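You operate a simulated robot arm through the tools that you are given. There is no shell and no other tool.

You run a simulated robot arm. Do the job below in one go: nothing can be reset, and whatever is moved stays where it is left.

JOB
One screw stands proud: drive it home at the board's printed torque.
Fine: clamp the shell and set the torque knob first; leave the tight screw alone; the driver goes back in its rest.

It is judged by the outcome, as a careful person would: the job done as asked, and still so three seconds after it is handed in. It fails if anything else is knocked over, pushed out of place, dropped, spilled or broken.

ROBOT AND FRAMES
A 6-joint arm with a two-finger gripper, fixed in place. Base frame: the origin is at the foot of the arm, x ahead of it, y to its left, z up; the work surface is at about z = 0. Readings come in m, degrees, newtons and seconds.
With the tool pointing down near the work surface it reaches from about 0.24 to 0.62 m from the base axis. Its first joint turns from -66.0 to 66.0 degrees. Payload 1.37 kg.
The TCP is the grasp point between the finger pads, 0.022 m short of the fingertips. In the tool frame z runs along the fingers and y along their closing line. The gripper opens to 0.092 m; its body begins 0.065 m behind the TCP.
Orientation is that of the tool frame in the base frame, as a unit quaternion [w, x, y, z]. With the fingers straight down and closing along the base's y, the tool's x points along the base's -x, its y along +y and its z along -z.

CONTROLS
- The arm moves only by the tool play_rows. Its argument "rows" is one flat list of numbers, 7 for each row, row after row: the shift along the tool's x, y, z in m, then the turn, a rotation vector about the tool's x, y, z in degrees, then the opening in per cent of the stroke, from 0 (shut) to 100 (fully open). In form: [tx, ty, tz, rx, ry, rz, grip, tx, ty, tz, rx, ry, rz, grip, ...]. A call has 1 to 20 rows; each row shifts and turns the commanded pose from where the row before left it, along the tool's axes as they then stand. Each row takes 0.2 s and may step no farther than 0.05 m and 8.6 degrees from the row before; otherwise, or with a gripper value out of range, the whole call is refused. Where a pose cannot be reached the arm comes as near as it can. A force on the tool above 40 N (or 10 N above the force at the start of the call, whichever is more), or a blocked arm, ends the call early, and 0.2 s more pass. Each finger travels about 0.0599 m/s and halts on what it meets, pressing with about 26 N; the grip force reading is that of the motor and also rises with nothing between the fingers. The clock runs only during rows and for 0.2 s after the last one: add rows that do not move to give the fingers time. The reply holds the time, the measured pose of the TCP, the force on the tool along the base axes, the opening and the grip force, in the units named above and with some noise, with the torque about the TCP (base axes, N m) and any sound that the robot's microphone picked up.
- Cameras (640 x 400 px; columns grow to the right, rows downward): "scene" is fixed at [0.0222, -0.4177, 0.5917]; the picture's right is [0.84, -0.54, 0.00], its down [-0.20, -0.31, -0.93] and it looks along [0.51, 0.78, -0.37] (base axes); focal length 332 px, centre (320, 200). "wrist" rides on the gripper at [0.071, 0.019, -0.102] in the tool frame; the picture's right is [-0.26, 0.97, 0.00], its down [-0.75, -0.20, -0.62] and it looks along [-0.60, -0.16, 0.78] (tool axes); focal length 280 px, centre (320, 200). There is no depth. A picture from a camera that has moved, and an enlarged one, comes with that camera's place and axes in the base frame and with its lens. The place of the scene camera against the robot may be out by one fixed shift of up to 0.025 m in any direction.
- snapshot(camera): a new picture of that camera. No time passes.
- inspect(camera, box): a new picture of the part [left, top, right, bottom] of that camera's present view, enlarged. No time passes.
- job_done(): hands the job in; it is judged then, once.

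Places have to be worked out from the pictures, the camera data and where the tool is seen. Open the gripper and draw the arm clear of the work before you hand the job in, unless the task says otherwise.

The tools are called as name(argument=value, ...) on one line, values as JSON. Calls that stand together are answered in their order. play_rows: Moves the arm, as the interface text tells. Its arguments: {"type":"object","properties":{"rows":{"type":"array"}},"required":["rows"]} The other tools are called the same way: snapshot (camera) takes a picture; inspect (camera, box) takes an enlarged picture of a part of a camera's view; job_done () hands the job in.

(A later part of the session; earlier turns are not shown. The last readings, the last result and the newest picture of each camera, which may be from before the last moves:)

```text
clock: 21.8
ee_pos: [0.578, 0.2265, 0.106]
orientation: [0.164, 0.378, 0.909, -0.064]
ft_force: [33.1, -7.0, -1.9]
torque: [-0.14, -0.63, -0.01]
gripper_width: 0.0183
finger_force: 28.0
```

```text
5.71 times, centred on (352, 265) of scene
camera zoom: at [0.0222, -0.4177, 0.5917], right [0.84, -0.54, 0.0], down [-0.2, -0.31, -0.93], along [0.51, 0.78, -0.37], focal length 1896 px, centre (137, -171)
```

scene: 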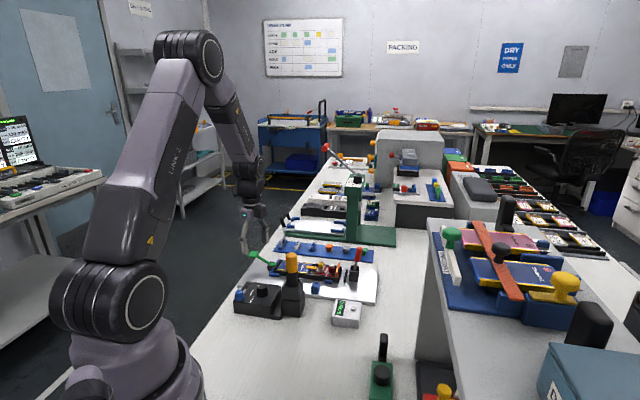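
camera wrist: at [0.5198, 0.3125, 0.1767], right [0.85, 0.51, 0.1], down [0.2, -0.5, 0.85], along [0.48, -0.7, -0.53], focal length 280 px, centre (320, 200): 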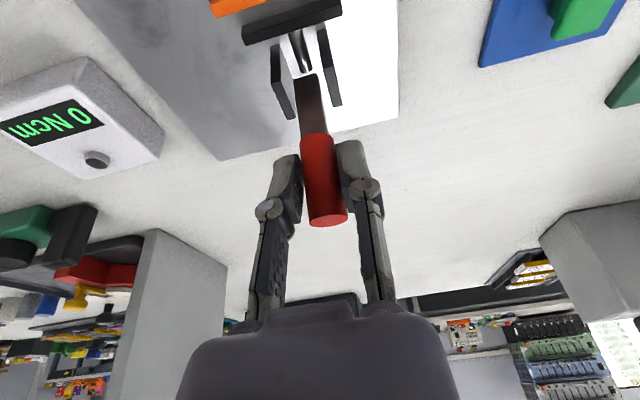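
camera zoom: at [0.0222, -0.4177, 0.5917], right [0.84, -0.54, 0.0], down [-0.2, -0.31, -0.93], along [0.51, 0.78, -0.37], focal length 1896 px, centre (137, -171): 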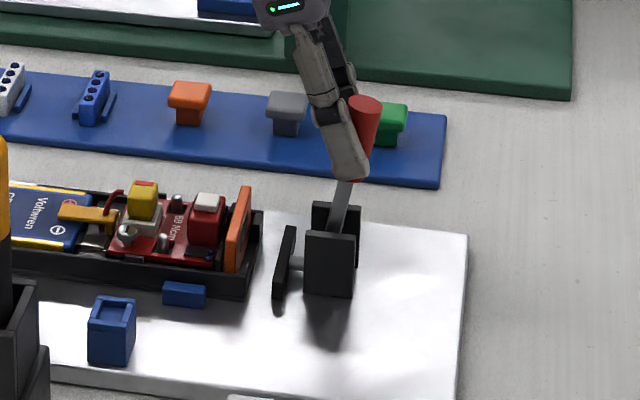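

Toward the shell it resists firmly (about 28 N) without visible movement. I back off and nudge it the other way, outward.

play_rows(rows=[-0.0023, 0.0015, 0.0012, 0, 0, 0, 5, -0.0022, 0, 0.0012, 0, 0, 0, 5, 0, 0, 0, 0, 0, 0, 5, -0.0023, 0, 0.0012, 0, 0, 0, 5, -0.0022, 0, 0.0012, 0, 0, 0, 5, 0, 0, 0, 0, 0, 0, 5])

snapshot(camera="wrist")

inspect(camera="scene", box=[320, 230, 384, 300])

```text
clock: 23.2
ee_pos: [0.5835, 0.2224, 0.1012]
orientation: [0.16, 0.376, 0.911, -0.065]
ft_force: [-8.3, 20.1, -2.6]
torque: [0.82, 0.57, 0.05]
gripper_width: 0.0179
finger_force: 28.5
```

```text
taken
camera wrist: at [0.5254, 0.3076, 0.1728], right [0.86, 0.51, 0.09], down [0.21, -0.5, 0.84], along [0.47, -0.7, -0.53], focal length 280 px, centre (320, 200)
```

wrist: 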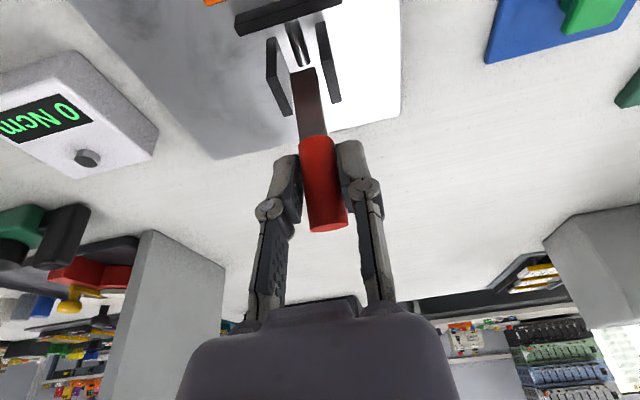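

```text
5.71 times, centred on (352, 265) of scene
camera zoom: at [0.0223, -0.4177, 0.5917], right [0.84, -0.54, 0.0], down [-0.2, -0.31, -0.93], along [0.51, 0.78, -0.37], focal length 1896 px, centre (137, -171)
```

zoom: 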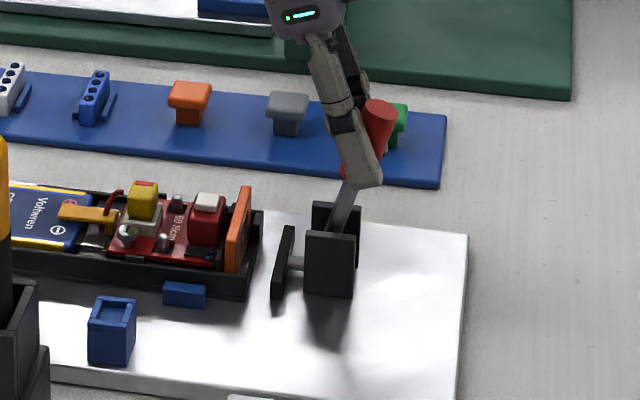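

Outward it moves: the handle leans more and the pad creeps toward the shell, so outward/down is the clamping direction. I carry the handle on along its arc by about 20°.

play_rows(rows=[-0.0043, 0, 0.0043, 0, 0, 0, 5, -0.0043, 0, 0.0044, 0, 0, 0, 5, -0.0036, 0, 0.0051, 0, 0, 0, 5, -0.0035, 0, 0.0051, 0, 0, 0, 5, 0, 0, 0, 0, 0, 0, 5])

snapshot(camera="wrist")

inspect(camera="scene", box=[320, 230, 384, 300])

```text
clock: 24.4
ee_pos: [0.5994, 0.2066, 0.0913]
orientation: [0.161, 0.377, 0.91, -0.066]
ft_force: [-10.1, 6.3, 8.9]
torque: [0.53, 0.6, -0.01]
gripper_width: 0.0169
finger_force: 27.2
```

```text
taken
camera wrist: at [0.5415, 0.2919, 0.1622], right [0.86, 0.51, 0.09], down [0.2, -0.49, 0.84], along [0.47, -0.7, -0.53], focal length 280 px, centre (320, 200)
```

wrist: 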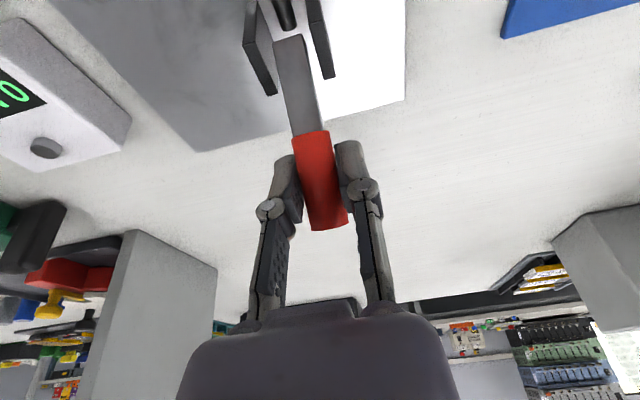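

```text
5.71 times, centred on (352, 265) of scene
camera zoom: at [0.0222, -0.4177, 0.5916], right [0.84, -0.54, 0.0], down [-0.2, -0.31, -0.93], along [0.51, 0.78, -0.37], focal length 1896 px, centre (137, -171)
```

zoom: 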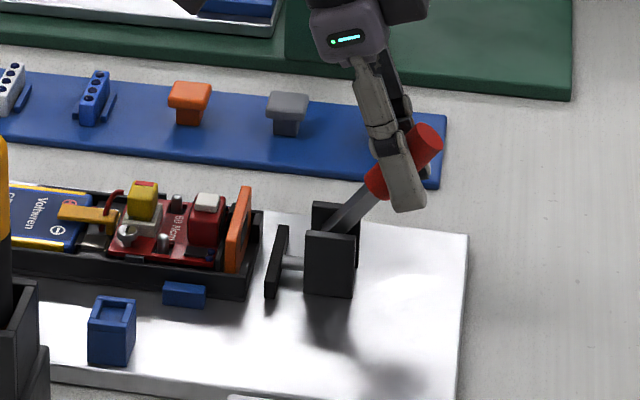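

The pad advances and the load is light. I continue along the arc about 15° more.

play_rows(rows=[-0.002, 0, 0.0053, 0, 0, 0, 5, -0.0017, 0, 0.0055, 0, 0, 0, 5, -0.0014, 0, 0.0057, 0, 0, 0, 5, 0, 0, 0, 0, 0, 0, 5])

inspect(camera="scene", box=[320, 230, 384, 300])

```text
clock: 25.4
ee_pos: [0.6078, 0.1976, 0.078]
orientation: [0.161, 0.378, 0.909, -0.066]
ft_force: [-13.0, -13.9, 14.3]
torque: [0.41, 0.47, 0.02]
gripper_width: 0.0167
finger_force: 28.7
```

```text
5.71 times, centred on (352, 265) of scene
camera zoom: at [0.0221, -0.4178, 0.5916], right [0.84, -0.54, 0.0], down [-0.2, -0.31, -0.93], along [0.51, 0.78, -0.37], focal length 1896 px, centre (137, -171)
```

zoom: 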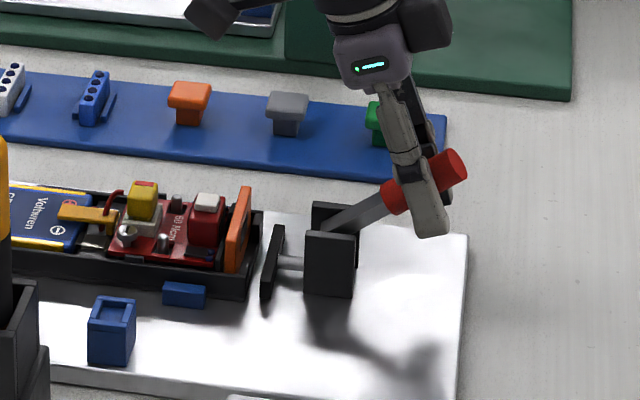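

The handle is at about 64° and the pad is closer. I relieve the side load and continue down.

play_rows(rows=[-0.0006, -0.0015, 0.0048, 0, 0, 0, 5, -0.0001, 0, 0.0049, 0, 0, 0, 5, 0.0004, 0, 0.0049, 0, 0, 0, 5, 0, 0, 0, 0, 0, 0, 5])

inspect(camera="scene", box=[320, 230, 384, 300])

snapshot(camera="wrist")

```text
clock: 26.4
ee_pos: [0.611, 0.1956, 0.0644]
orientation: [0.161, 0.377, 0.91, -0.064]
ft_force: [-0.1, 1.4, 10.1]
torque: [0.39, 0.37, 0.0]
gripper_width: 0.0165
finger_force: 27.9
```

```text
5.71 times, centred on (352, 265) of scene
camera zoom: at [0.0222, -0.4177, 0.5916], right [0.84, -0.54, 0.0], down [-0.2, -0.31, -0.93], along [0.51, 0.78, -0.37], focal length 1896 px, centre (137, -171)
```

zoom: 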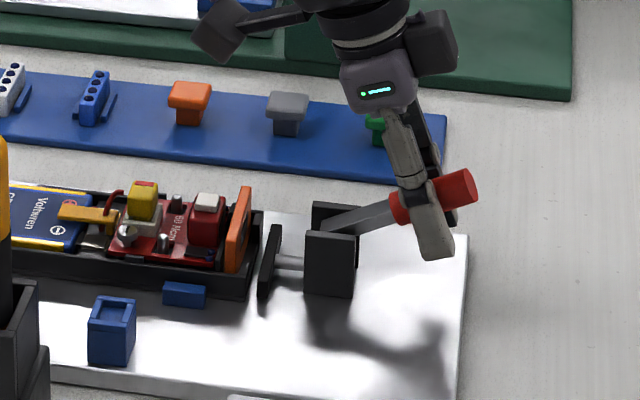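

```text
taken
camera wrist: at [0.5524, 0.2804, 0.1355], right [0.86, 0.51, 0.09], down [0.2, -0.5, 0.84], along [0.48, -0.7, -0.53], focal length 280 px, centre (320, 200)
```

wrist: 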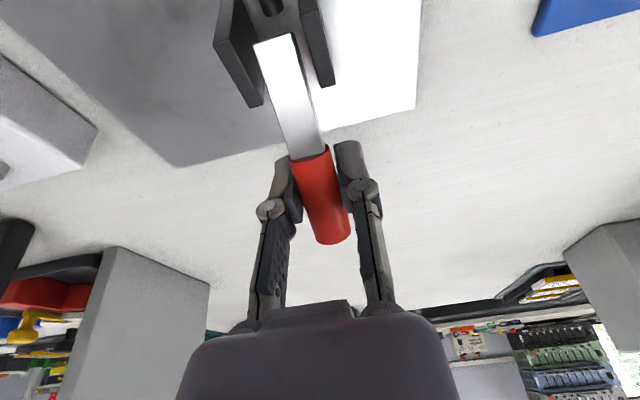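

Still light. I continue to bring the handle down toward horizontal, watching for the pad's contact.

play_rows(rows=[0.0006, 0, 0.0048, 0, 0, 0, 5, 0.001, 0, 0.005, 0, 0, 0, 5, 0.0013, 0, 0.005, 0, 0, 0, 5, 0, 0, 0, 0, 0, 0, 5])

inspect(camera="scene", box=[320, 230, 384, 300])

snapshot(camera="wrist")

```text
clock: 27.4
ee_pos: [0.6137, 0.193, 0.0489]
orientation: [0.161, 0.377, 0.91, -0.065]
ft_force: [13.3, 1.6, 5.0]
torque: [0.13, 0.21, -0.05]
gripper_width: 0.0173
finger_force: 28.0
```

```text
5.71 times, centred on (352, 265) of scene
camera zoom: at [0.0222, -0.4177, 0.5917], right [0.84, -0.54, 0.0], down [-0.2, -0.31, -0.93], along [0.51, 0.78, -0.37], focal length 1896 px, centre (137, -171)
```

zoom: 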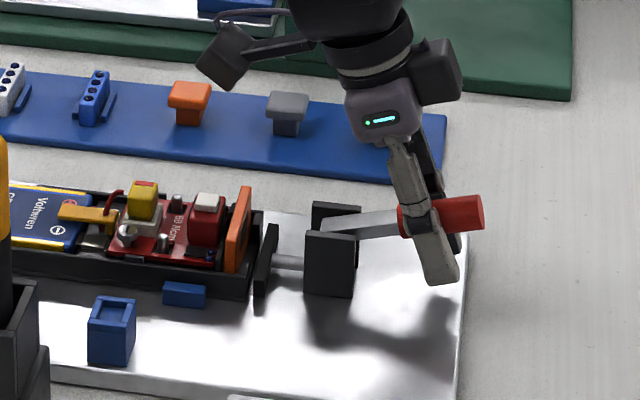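

```text
taken
camera wrist: at [0.5546, 0.2783, 0.1196], right [0.86, 0.51, 0.09], down [0.2, -0.5, 0.84], along [0.48, -0.7, -0.53], focal length 280 px, centre (320, 200)
```

wrist: 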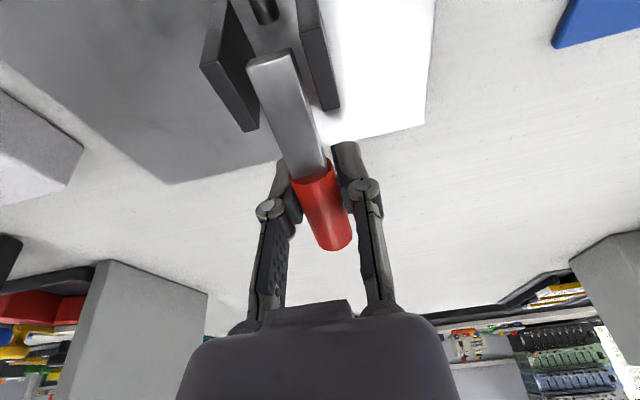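

The handle is near horizontal and the pad nearly at the shell. I zoom in to judge the remaining gap before the last bit.

inspect(camera="scene", box=[336, 255, 372, 285])

inspect(camera="scene", box=[345, 255, 417, 300])

```text
13.33 times, centred on (354, 270) of scene
camera zoom: at [0.0222, -0.4177, 0.5917], right [0.84, -0.54, 0.0], down [-0.2, -0.31, -0.93], along [0.51, 0.78, -0.37], focal length 4424 px, centre (-133, -733)
```

zoom: 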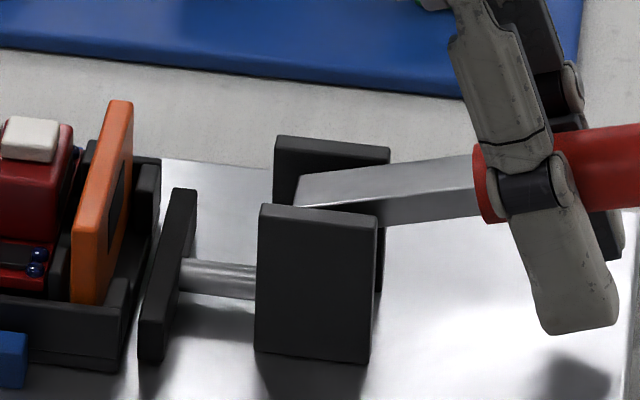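

```text
8.89 times, centred on (381, 278) of scene
camera zoom: at [0.0222, -0.4177, 0.5917], right [0.84, -0.54, 0.0], down [-0.2, -0.31, -0.93], along [0.51, 0.78, -0.37], focal length 2949 px, centre (-222, -489)
```

zoom: 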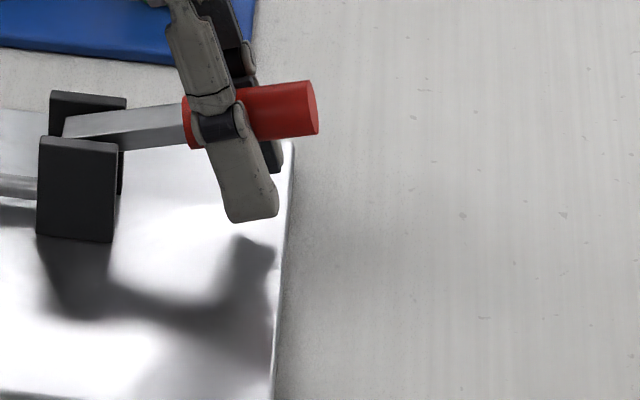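

A gap of 2–3 mm remains, and the fingertips are still clear of the plate. I lower the handle in small 3 mm steps.

play_rows(rows=[0.0008, 0, 0.003, 0, 0, 0, 5, 0.001, 0, 0.003, 0, 0, 0, 5, 0.001, 0, 0.003, 0, 0, 0, 5, 0, 0, 0, 0, 0, 0, 5])

inspect(camera="scene", box=[336, 255, 384, 295])

```text
clock: 28.4
ee_pos: [0.6141, 0.1928, 0.0401]
orientation: [0.163, 0.377, 0.909, -0.066]
ft_force: [27.3, -1.2, -0.3]
torque: [0.0, 0.26, 0.04]
gripper_width: 0.0216
finger_force: 28.0
```

```text
10.00 times, centred on (360, 275) of scene
camera zoom: at [0.0222, -0.4177, 0.5917], right [0.84, -0.54, 0.0], down [-0.2, -0.31, -0.93], along [0.51, 0.78, -0.37], focal length 3318 px, centre (-80, -550)
```

zoom: 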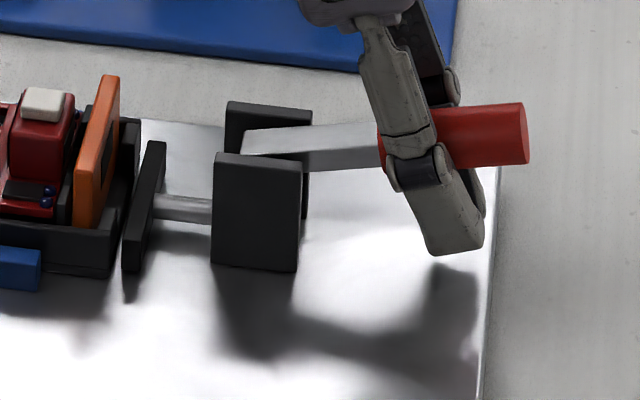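

The grip width rose and there is an outward side force, so I check how the handle sits in the fingers.

snapshot(camera="wrist")

inspect(camera="wrist", box=[200, 0, 400, 260])

```text
taken
camera wrist: at [0.5554, 0.2776, 0.1109], right [0.86, 0.51, 0.09], down [0.2, -0.5, 0.84], along [0.48, -0.7, -0.53], focal length 280 px, centre (320, 200)
```

wrist: 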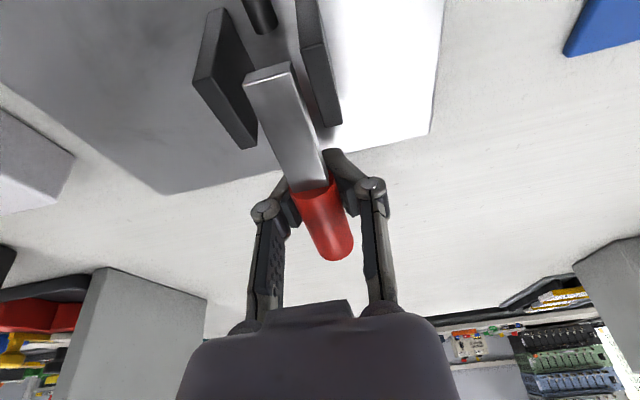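

```text
1.54 times, centred on (300, 130) of wrist
camera zoom: at [0.5554, 0.2776, 0.1109], right [0.86, 0.51, 0.09], down [0.2, -0.5, 0.84], along [0.48, -0.7, -0.53], focal length 431 px, centre (351, 308)
```

zoom: 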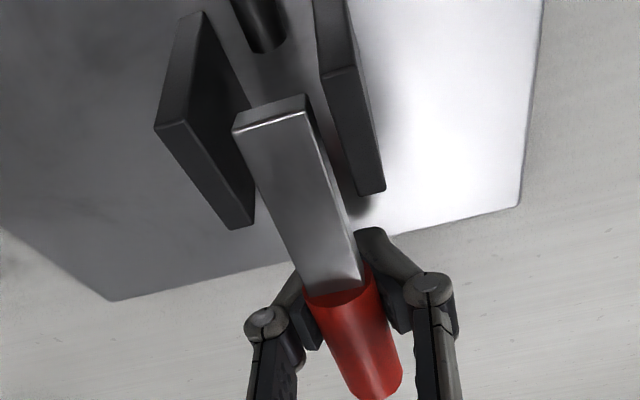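

The fingers have slipped partly under the handle. I open them, see whether the lever stays put, then I'll press it down from above with closed fingers.

play_rows(rows=[0, 0, 0, 0, 0, 0, 50, 0, 0, 0, 0, 0, 0, 50, 0, 0, 0, 0, 0, 0, 50])

inspect(camera="scene", box=[336, 255, 384, 295])

snapshot(camera="wrist")

```text
clock: 29.2
ee_pos: [0.6134, 0.1939, 0.039]
orientation: [0.161, 0.376, 0.91, -0.065]
ft_force: [0.0, -0.3, 0.0]
torque: [-0.02, -0.02, 0.02]
gripper_width: 0.0463
finger_force: 0.1
```

```text
10.00 times, centred on (360, 275) of scene
camera zoom: at [0.0222, -0.4177, 0.5917], right [0.84, -0.54, 0.0], down [-0.2, -0.31, -0.93], along [0.51, 0.78, -0.37], focal length 3318 px, centre (-80, -550)
```

zoom: 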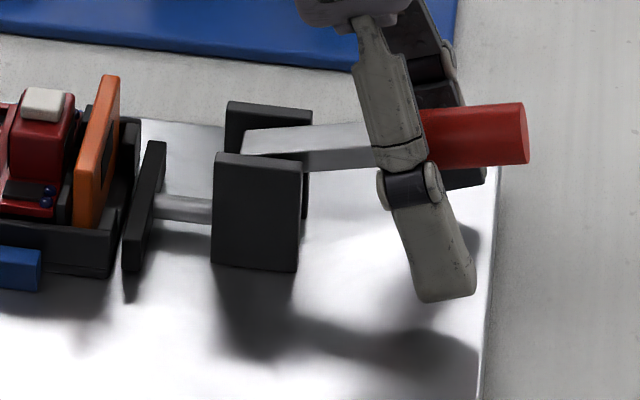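

```text
taken
camera wrist: at [0.5545, 0.2782, 0.1107], right [0.86, 0.51, 0.09], down [0.2, -0.49, 0.84], along [0.47, -0.7, -0.53], focal length 280 px, centre (320, 200)
```

wrist: 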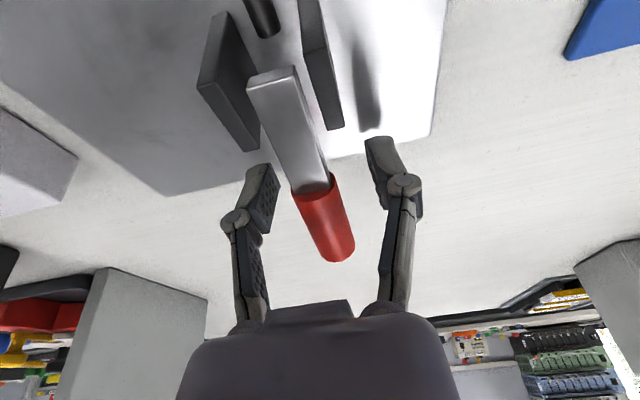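

The lever stays where it was left, just above horizontal, with the pad still about 3 mm short. I withdraw upward, close the fingers and position them above the handle.

play_rows(rows=[0, 0, -0.03, 0, 0, 0, 50, 0, 0, -0.035, 0, 0, 0, 50, 0, 0, 0, 0, 0, 0, 0, 0, 0, 0, 0, 0, 0, 0, 0, 0, 0, 0, 0, 0, 0, -0.0113, 0, 0.0041, 0, 0, 0, 0, 0, 0, 0, 0, 0, 0, 0])

snapshot(camera="wrist")

inspect(camera="scene", box=[328, 235, 392, 295])

```text
clock: 30.8
ee_pos: [0.6052, 0.1992, 0.1016]
orientation: [0.16, 0.376, 0.91, -0.065]
ft_force: [0.2, 0.6, -0.7]
torque: [0.03, 0.0, -0.01]
gripper_width: 0.0
finger_force: 25.4
```

```text
taken
camera wrist: at [0.5472, 0.2857, 0.1728], right [0.86, 0.51, 0.09], down [0.2, -0.5, 0.84], along [0.47, -0.7, -0.53], focal length 280 px, centre (320, 200)
```

wrist: 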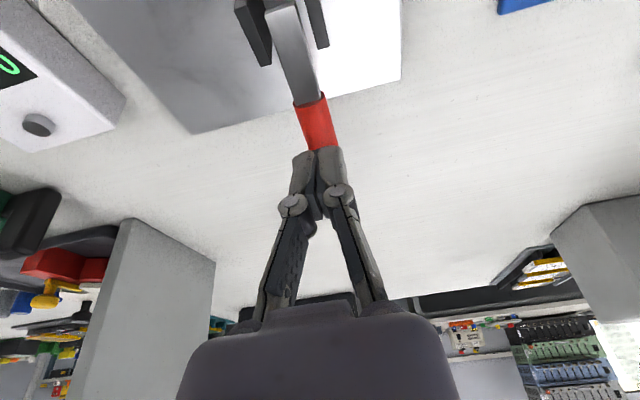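

```text
6.67 times, centred on (360, 265) of scene
camera zoom: at [0.0222, -0.4177, 0.5917], right [0.84, -0.54, 0.0], down [-0.2, -0.31, -0.93], along [0.51, 0.78, -0.37], focal length 2212 px, centre (53, -233)
```

zoom: 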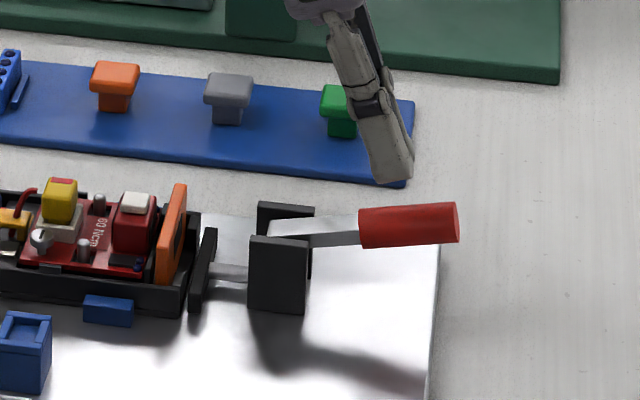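

The fingertips are about 12 mm above the red grip. I press straight down in small steps.

play_rows(rows=[0.0012, 0, 0.0033, 0, 0, 0, 0, 0.0012, 0, 0.0033, 0, 0, 0, 0, 0.0012, 0, 0.0033, 0, 0, 0, 0, 0.0012, 0, 0.0033, 0, 0, 0, 0, 0.0012, 0, 0.0033, 0, 0, 0, 0, 0, 0, 0, 0, 0, 0, 0])

inspect(camera="scene", box=[328, 235, 392, 295])

```text
clock: 32.2
ee_pos: [0.6046, 0.2001, 0.0816]
orientation: [0.16, 0.377, 0.91, -0.065]
ft_force: [-0.4, 0.2, 0.6]
torque: [-0.03, -0.01, -0.01]
gripper_width: 0.0002
finger_force: 25.8
```

```text
6.67 times, centred on (360, 265) of scene
camera zoom: at [0.0222, -0.4177, 0.5917], right [0.84, -0.54, 0.0], down [-0.2, -0.31, -0.93], along [0.51, 0.78, -0.37], focal length 2212 px, centre (53, -233)
```

zoom: 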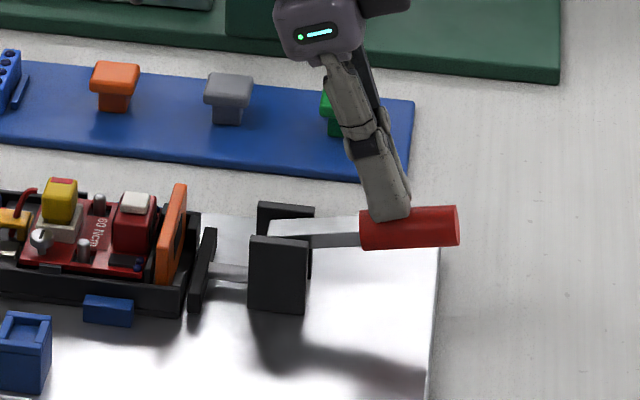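

Contact is about to happen. I keep pressing down in the same small steps.

play_rows(rows=[0.0012, 0, 0.0033, 0, 0, 0, 0, 0.0012, 0, 0.0033, 0, 0, 0, 0, 0.0012, 0, 0.0033, 0, 0, 0, 0, 0, 0, 0, 0, 0, 0, 0])

inspect(camera="scene", box=[328, 235, 392, 295])

```text
clock: 33.2
ee_pos: [0.6062, 0.2, 0.0738]
orientation: [0.162, 0.377, 0.91, -0.065]
ft_force: [-5.9, -1.7, 11.0]
torque: [-0.02, 0.06, -0.03]
gripper_width: 0.0059
finger_force: 25.9
```

```text
6.67 times, centred on (360, 265) of scene
camera zoom: at [0.0222, -0.4177, 0.5917], right [0.84, -0.54, 0.0], down [-0.2, -0.31, -0.93], along [0.51, 0.78, -0.37], focal length 2212 px, centre (53, -233)
```

zoom: 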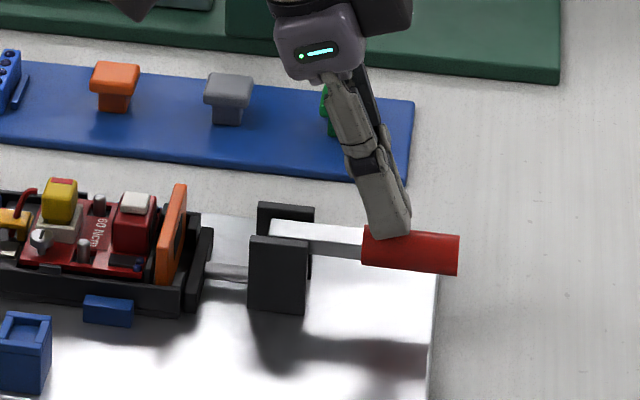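

The pad is now against the shell's end and the lever is past horizontal. I press a little more to feel for the end stop.

play_rows(rows=[0.0007, 0, 0.0019, 0, 0, 0, 0, 0.0007, 0, 0.0019, 0, 0, 0, 0, 0, 0, 0, 0, 0, 0, 0])

inspect(camera="scene", box=[328, 235, 392, 295])

```text
clock: 33.8
ee_pos: [0.6072, 0.2001, 0.073]
orientation: [0.162, 0.377, 0.91, -0.064]
ft_force: [-1.5, -0.3, 2.5]
torque: [-0.02, 0.03, 0.0]
gripper_width: 0.0
finger_force: 27.7
stopped in row 2: the force on the tool passed its limit at 43 N (the readings are from after the stop); the commanded pose is now the measured one
```

```text
6.67 times, centred on (360, 265) of scene
camera zoom: at [0.0222, -0.4177, 0.5917], right [0.84, -0.54, 0.0], down [-0.2, -0.31, -0.93], along [0.51, 0.78, -0.37], focal length 2212 px, centre (53, -233)
```

zoom: 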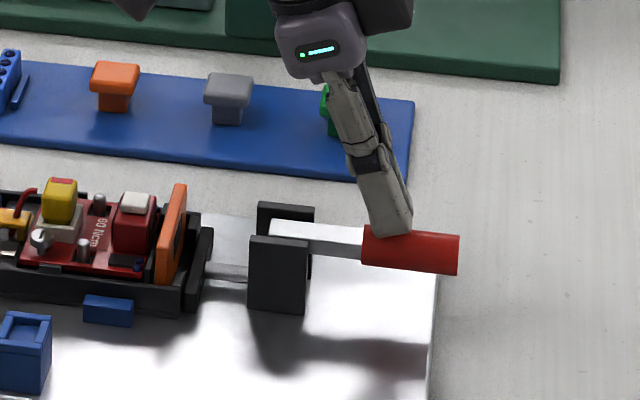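

It hit a hard stop, so the clamp is closed. I withdraw upward and check that the lever stays down and the pad stays on the shell.

play_rows(rows=[0, 0, -0.03, 0, 0, 0, 0, 0, 0, -0.04, 0, 0, 0, 0, 0, 0, -0.04, 0, 0, 0, 30, 0, 0, -0.04, 0, 0, 0, 30, 0, 0, 0, 0, 6.67, 0, 30, 0, 0, 0, 0, 6.67, 0, 30, 0, 0, 0, 0, 6.66, 0, 30, 0, 0, 0, 0, 0, 0, 30])

inspect(camera="scene", box=[328, 235, 392, 295])

snapshot(camera="wrist")

```text
clock: 35.6
ee_pos: [0.5698, 0.2352, 0.2157]
orientation: [0.001, 0.382, 0.924, 0.002]
ft_force: [1.3, 0.1, 0.9]
torque: [0.01, 0.02, 0.0]
gripper_width: 0.0275
finger_force: 0.0
```

```text
6.67 times, centred on (360, 265) of scene
camera zoom: at [0.0222, -0.4177, 0.5917], right [0.84, -0.54, 0.0], down [-0.2, -0.31, -0.93], along [0.51, 0.78, -0.37], focal length 2212 px, centre (53, -233)
```

zoom: 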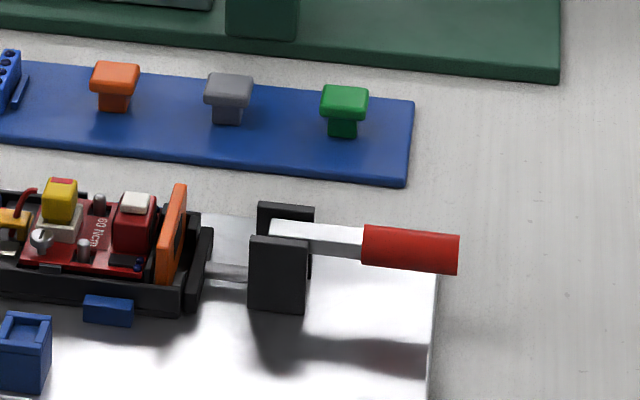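

```text
taken
camera wrist: at [0.5331, 0.2994, 0.3161], right [0.87, 0.5, 0.0], down [0.39, -0.68, 0.62], along [0.31, -0.54, -0.78], focal length 280 px, centre (320, 200)
```

wrist: 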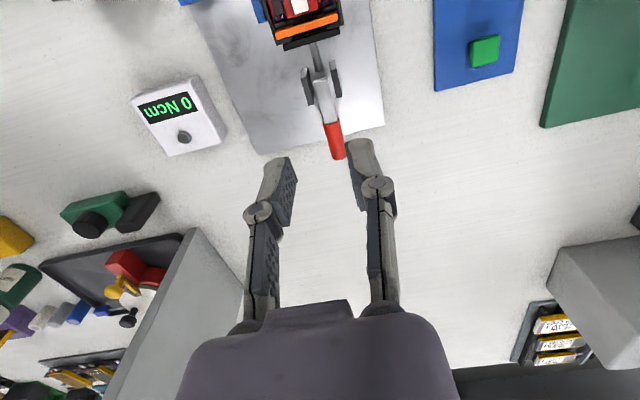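

The clamp holds: lever down, pad on the shell. Next I move above the driver to measure its place and handle height.

play_rows(rows=[0.01, -0.01, -0.03, 0, 0, 0, 60, 0.0256, -0.0293, -0.025, 0, 0, 0, 60, 0.0256, -0.0293, 0, 0, 0, 0, 60, 0.0256, -0.0293, 0, 0, 0, 0, 60, 0.0256, -0.0293, 0, 0, 0, 0, 60, 0.0256, -0.0293, 0, 0, 0, 0, 60, 0, 0, 0, 0, 0, 0, 60, 0, 0, 0, 0, 0, 0, 60])

snapshot(camera="wrist")

inspect(camera="wrist", box=[260, 60, 380, 180])

```text
clock: 37.4
ee_pos: [0.3613, 0.2212, 0.2708]
orientation: [0.003, 0.382, 0.924, 0.002]
ft_force: [0.3, 0.0, 0.5]
torque: [0.01, 0.0, -0.01]
gripper_width: 0.0552
finger_force: 0.2
```

```text
taken
camera wrist: at [0.325, 0.2846, 0.3711], right [0.87, 0.5, 0.01], down [0.39, -0.68, 0.63], along [0.31, -0.54, -0.78], focal length 280 px, centre (320, 200)
```

wrist: 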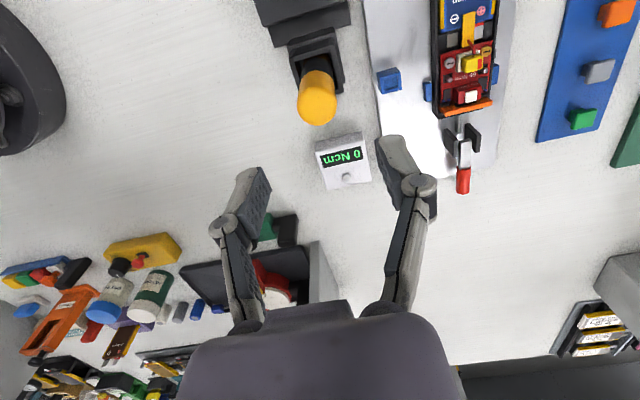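

```text
3.33 times, centred on (320, 120) of wrist
camera zoom: at [0.325, 0.2846, 0.3711], right [0.87, 0.5, 0.01], down [0.39, -0.68, 0.63], along [0.31, -0.54, -0.78], focal length 935 px, centre (320, 467)
```

zoom: 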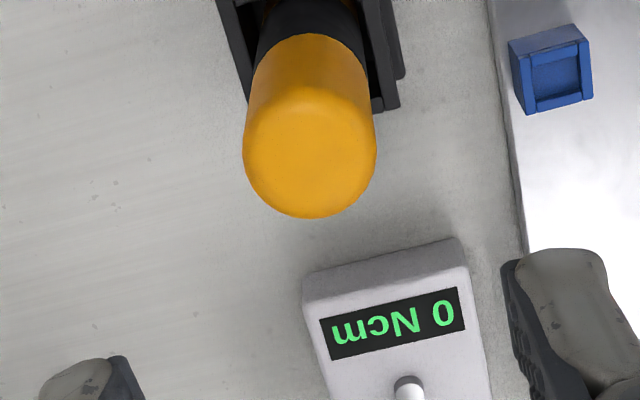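

Driver axis is at about (0.3585, 0.2225), handle top z about 0.174, diameter 28 mm. I correct by 2 mm and descend around the orange grip.

play_rows(rows=[0.0013, -0.0019, 0.03, 0, 0, 0, 60, 0, 0, 0.03, 0, 0, 0, 60, 0, 0, 0, 0, 0, 0, 60, 0, 0, 0, 0, 0, 0, 60])

snapshot(camera="wrist")

inspect(camera="scene", box=[240, 210, 340, 330])

```text
clock: 38.4
ee_pos: [0.3597, 0.2201, 0.2066]
orientation: [0.002, 0.382, 0.924, 0.002]
ft_force: [-0.8, 0.6, -0.2]
torque: [-0.02, 0.0, -0.01]
gripper_width: 0.0551
finger_force: 0.0
```

```text
taken
camera wrist: at [0.3227, 0.2848, 0.3083], right [0.87, 0.5, 0.0], down [0.39, -0.68, 0.63], along [0.31, -0.54, -0.78], focal length 280 px, centre (320, 200)
```

wrist: 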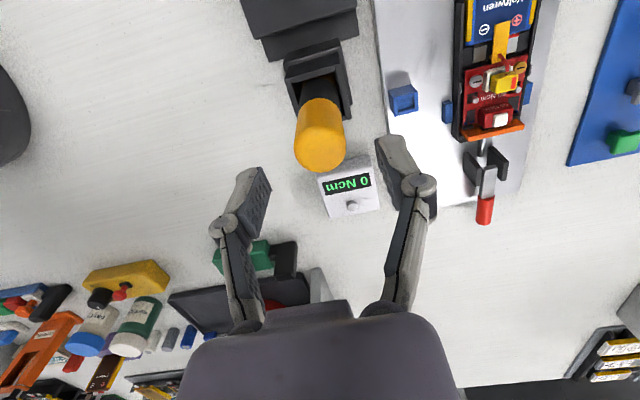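

```text
3.33 times, centred on (290, 270) of scene
camera zoom: at [0.0222, -0.4177, 0.5917], right [0.84, -0.54, 0.0], down [-0.2, -0.31, -0.93], along [0.51, 0.78, -0.37], focal length 1106 px, centre (420, -33)
```

zoom: 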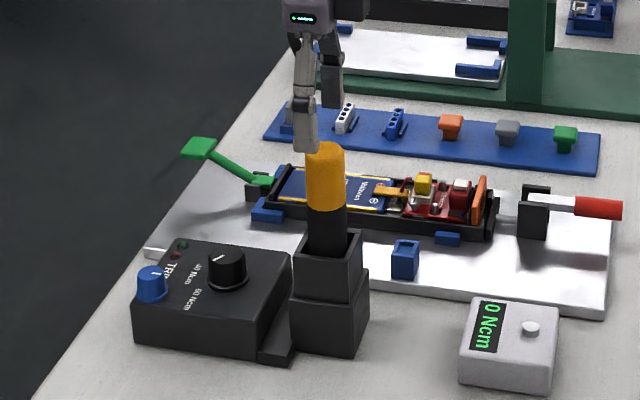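

The handle top sits exactly on the finger axis. I descend to z about 0.142 and close on it.

play_rows(rows=[0, 0, 0.022, 0, 0, 0, 60, 0, 0, 0.022, 0, 0, 0, 60, 0, 0, 0.021, 0, 0, 0, 60, 0, 0, 0, 0, 0, 0, 60, 0, 0, 0, 0, 0, 0, 10, 0, 0, 0, 0, 0, 0, 10, 0, 0, 0, 0, 0, 0, 10])

snapshot(camera="wrist")

inspect(camera="scene", box=[240, 210, 340, 330])

```text
clock: 40.0
ee_pos: [0.3605, 0.2226, 0.1409]
orientation: [0.001, 0.382, 0.924, 0.001]
ft_force: [0.1, 0.0, 0.0]
torque: [0.02, 0.01, 0.01]
gripper_width: 0.0294
finger_force: 26.2
```

```text
taken
camera wrist: at [0.3229, 0.2855, 0.2426], right [0.87, 0.5, 0.0], down [0.39, -0.68, 0.63], along [0.31, -0.54, -0.78], focal length 280 px, centre (320, 200)
```

wrist: 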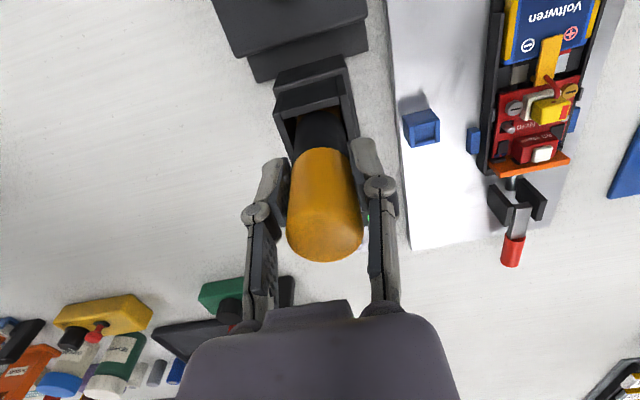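

```text
3.33 times, centred on (290, 270) of scene
camera zoom: at [0.0223, -0.4177, 0.5917], right [0.84, -0.54, 0.0], down [-0.2, -0.31, -0.93], along [0.51, 0.78, -0.37], focal length 1106 px, centre (420, -33)
```

zoom: 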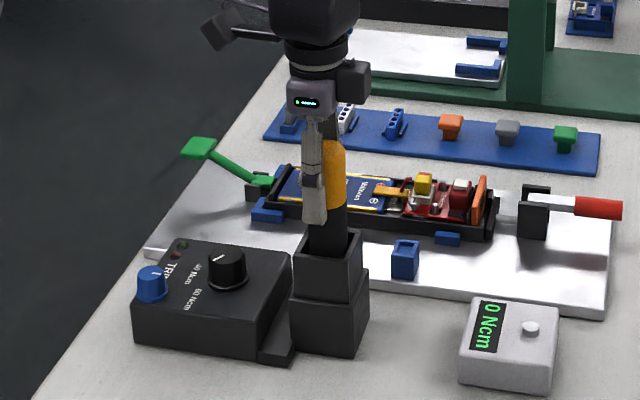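

Held at 29 mm with no side load. I note this pose as the rest pose (C0) and lift straight up 50 mm to check.

play_rows(rows=[0, 0, -0.01, 0, 0, 0, 10, 0, 0, -0.02, 0, 0, 0, 10, 0, 0, -0.02, 0, 0, 0, 10, 0, 0, 0, 0, 0, 0, 10])

inspect(camera="scene", box=[240, 190, 340, 330])

inspect(camera="wrist", box=[240, 40, 400, 280])

```text
clock: 41.0
ee_pos: [0.3561, 0.2237, 0.1918]
orientation: [0.001, 0.382, 0.924, 0.001]
ft_force: [-0.8, -0.7, -3.7]
torque: [-0.02, 0.01, 0.03]
gripper_width: 0.0295
finger_force: 25.7
```

```text
2.86 times, centred on (290, 260) of scene
camera zoom: at [0.0223, -0.4177, 0.5917], right [0.84, -0.54, 0.0], down [-0.2, -0.31, -0.93], along [0.51, 0.78, -0.37], focal length 948 px, centre (406, 29)
```

zoom: 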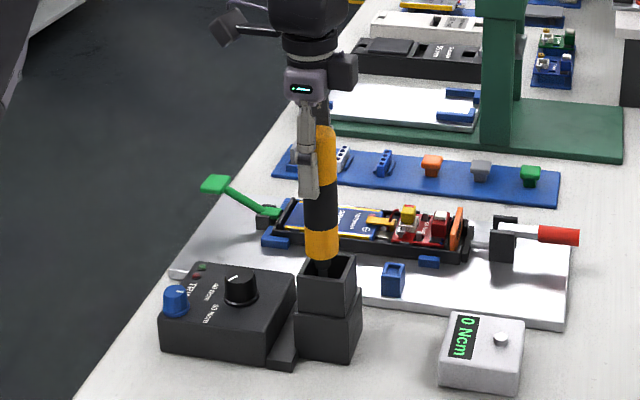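

```text
1.67 times, centred on (320, 160) of wrist
camera zoom: at [0.3195, 0.2871, 0.2942], right [0.87, 0.5, 0.0], down [0.39, -0.68, 0.63], along [0.31, -0.54, -0.78], focal length 467 px, centre (320, 267)
```

zoom: 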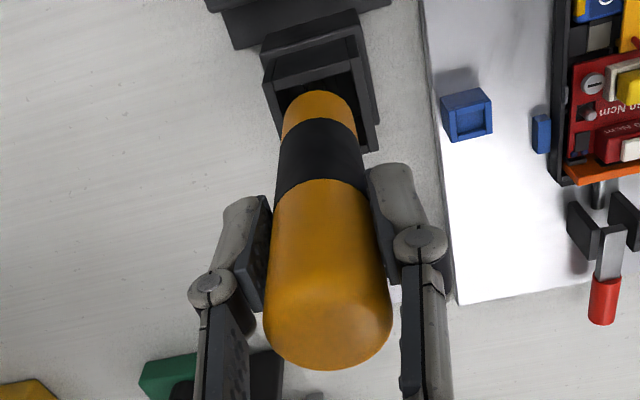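

The driver rises freely (about 3.7 N). I lift another 75 mm to see the bit.

play_rows(rows=[0, 0, -0.025, 0, 0, 0, 10, 0, 0, -0.025, 0, 0, 0, 10, 0, 0, -0.025, 0, 0, 0, 10, 0, 0, 0, 0, 0, 0, 10])

inspect(camera="scene", box=[240, 160, 340, 300])

inspect(camera="wrist", box=[240, 40, 400, 280])

snapshot(camera="wrist")

```text
clock: 42.0
ee_pos: [0.3565, 0.224, 0.2678]
orientation: [0.001, 0.383, 0.924, 0.002]
ft_force: [-0.3, -0.3, -3.2]
torque: [0.03, 0.0, 0.02]
gripper_width: 0.0295
finger_force: 25.9
```

```text
2.86 times, centred on (290, 230) of scene
camera zoom: at [0.0223, -0.4177, 0.5917], right [0.84, -0.54, 0.0], down [-0.2, -0.31, -0.93], along [0.51, 0.78, -0.37], focal length 948 px, centre (406, 114)
```

zoom: 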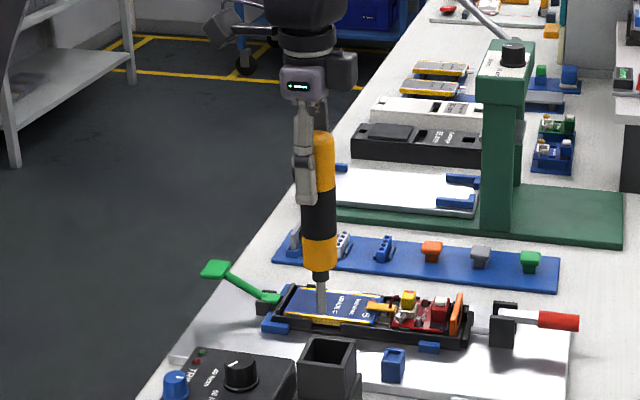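

```text
1.67 times, centred on (320, 160) of wrist
camera zoom: at [0.3203, 0.287, 0.3697], right [0.87, 0.5, 0.0], down [0.39, -0.68, 0.63], along [0.31, -0.54, -0.78], focal length 467 px, centre (320, 267)
```

zoom: 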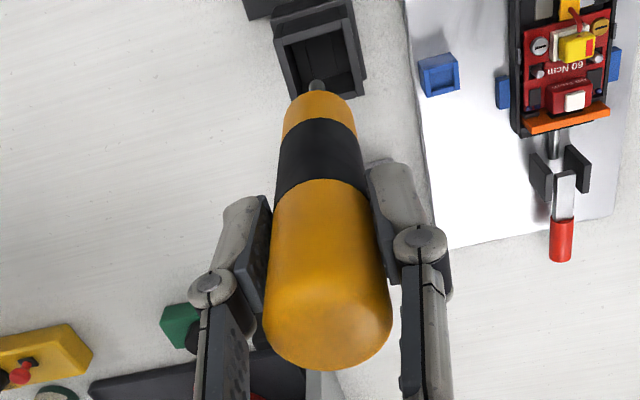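

```text
taken
camera wrist: at [0.3203, 0.287, 0.3697], right [0.87, 0.5, 0.0], down [0.39, -0.68, 0.63], along [0.31, -0.54, -0.78], focal length 280 px, centre (320, 200)
```

wrist: 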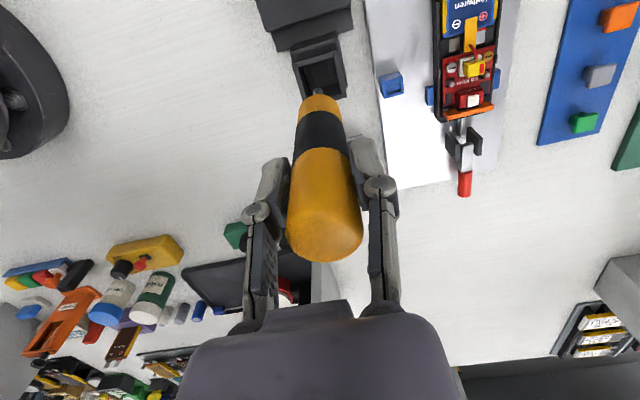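

The bit is out of the rest. I zoom in on it from both cameras.

inspect(camera="scene", box=[274, 240, 310, 280])

inspect(camera="wrist", box=[290, 70, 350, 120])

inspect(camera="wrist", box=[430, 30, 510, 110])

```text
10.00 times, centred on (292, 260) of scene
camera zoom: at [0.0223, -0.4177, 0.5917], right [0.84, -0.54, 0.0], down [-0.2, -0.31, -0.93], along [0.51, 0.78, -0.37], focal length 3318 px, centre (600, -400)
```

zoom: 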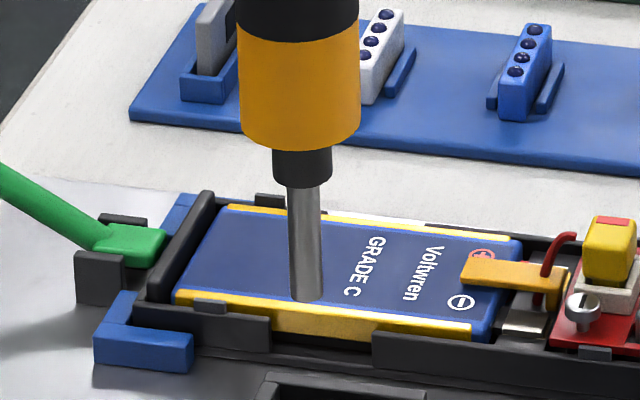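

```text
8.00 times, centred on (320, 95) of wrist
camera zoom: at [0.3203, 0.287, 0.3697], right [0.87, 0.5, 0.0], down [0.39, -0.68, 0.63], along [0.31, -0.54, -0.78], focal length 2243 px, centre (320, 1040)
```

zoom: 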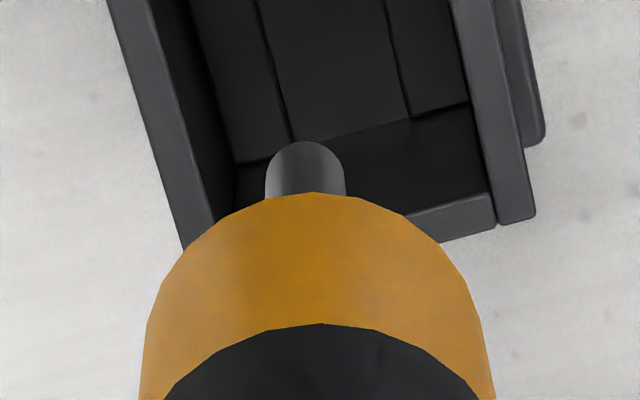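

```text
5.00 times, centred on (470, 70) of wrist
camera zoom: at [0.3203, 0.287, 0.3697], right [0.87, 0.5, 0.0], down [0.39, -0.68, 0.63], along [0.31, -0.54, -0.78], focal length 1402 px, centre (-430, 850)
```

zoom: 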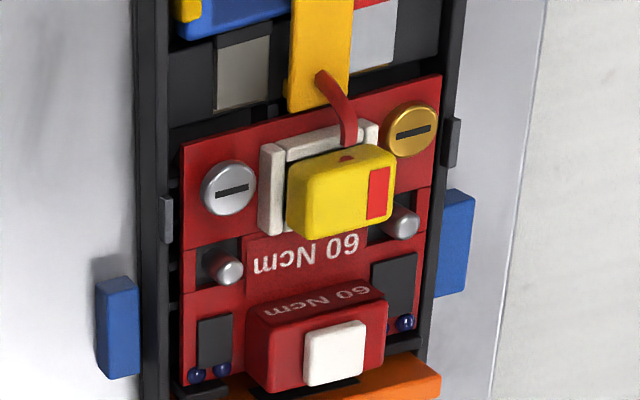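

The bit is a plain 8 mm shaft, tip about 0.13 m below the grasp point; the screw head (12 mm across) sits at about (0.485, 0.291, 0.039). I carry the driver high across to over the screw.

play_rows(rows=[-0.0109, 0.0347, 0, 0, 0, 0, 10, -0.0109, 0.0347, 0, 0, 0, 0, 10, -0.0109, 0.0347, 0, 0, 0, 0, 10, -0.0108, 0.0348, 0, 0, 0, 0, 10, 0, 0, 0, 0, 0, 0, 10, 0, 0, 0, 0, 0, 0, 10])

snapshot(camera="wrist")

inspect(camera="wrist", box=[270, 30, 370, 110])

inspect(camera="scene", box=[270, 190, 370, 300])

```text
clock: 43.4
ee_pos: [0.4889, 0.2903, 0.2698]
orientation: [0.001, 0.383, 0.924, 0.001]
ft_force: [0.0, -0.4, -3.5]
torque: [-0.01, -0.01, 0.03]
gripper_width: 0.0294
finger_force: 26.4
```

```text
taken
camera wrist: at [0.4523, 0.3535, 0.3709], right [0.87, 0.5, 0.0], down [0.39, -0.68, 0.63], along [0.31, -0.54, -0.78], focal length 280 px, centre (320, 200)
```

wrist: 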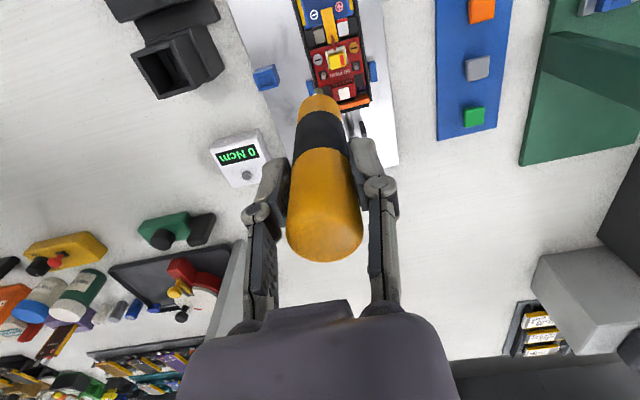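

```text
5.00 times, centred on (320, 70) of wrist
camera zoom: at [0.4523, 0.3535, 0.3709], right [0.87, 0.5, 0.0], down [0.39, -0.68, 0.63], along [0.31, -0.54, -0.78], focal length 1402 px, centre (320, 850)
```

zoom: 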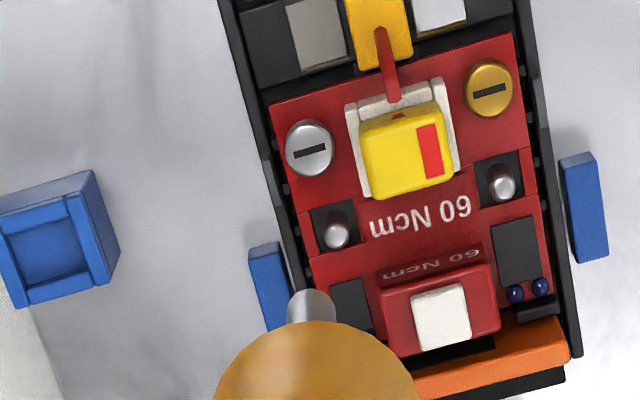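

```text
3.64 times, centred on (320, 245) of scene
camera zoom: at [0.0223, -0.4177, 0.5917], right [0.84, -0.54, 0.0], down [-0.2, -0.31, -0.93], along [0.51, 0.78, -0.37], focal length 1206 px, centre (320, 36)
```

zoom: 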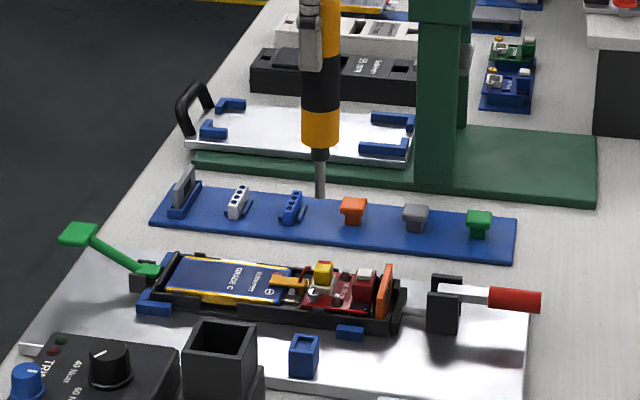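

The screw is about 3 mm toward the tool's +x from the driver axis, and in line sideways. I correct that and descend to roughly 15 mm above the head for a close check.

play_rows(rows=[0.003, 0, 0.025, 0, 0, 0, 10, 0, 0, 0.025, 0, 0, 0, 10, 0, 0, 0.02, 0, 0, 0, 10, 0, 0, 0, 0, 0, 0, 10, 0, 0, 0, 0, 0, 0, 10])

inspect(camera="wrist", box=[270, 30, 370, 110])

inspect(camera="scene", box=[296, 240, 344, 290])

```text
clock: 44.6
ee_pos: [0.4838, 0.2925, 0.199]
orientation: [0.002, 0.382, 0.924, 0.001]
ft_force: [0.2, -0.1, -2.9]
torque: [0.01, -0.01, -0.02]
gripper_width: 0.0295
finger_force: 26.1
```

```text
5.00 times, centred on (320, 70) of wrist
camera zoom: at [0.4484, 0.3558, 0.3008], right [0.87, 0.5, 0.0], down [0.39, -0.68, 0.63], along [0.31, -0.54, -0.78], focal length 1402 px, centre (320, 850)
```

zoom: 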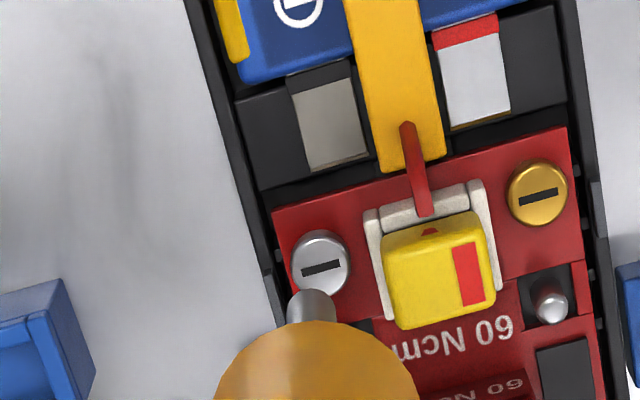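

```text
8.00 times, centred on (320, 265) of scene
camera zoom: at [0.0223, -0.4177, 0.5917], right [0.84, -0.54, 0.0], down [-0.2, -0.31, -0.93], along [0.51, 0.78, -0.37], focal length 2654 px, centre (320, -320)
```

zoom: 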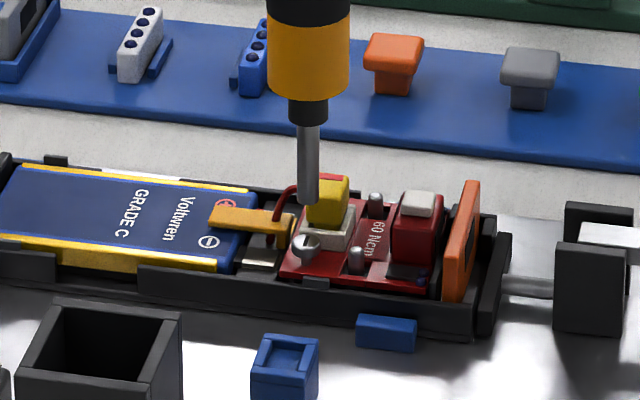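

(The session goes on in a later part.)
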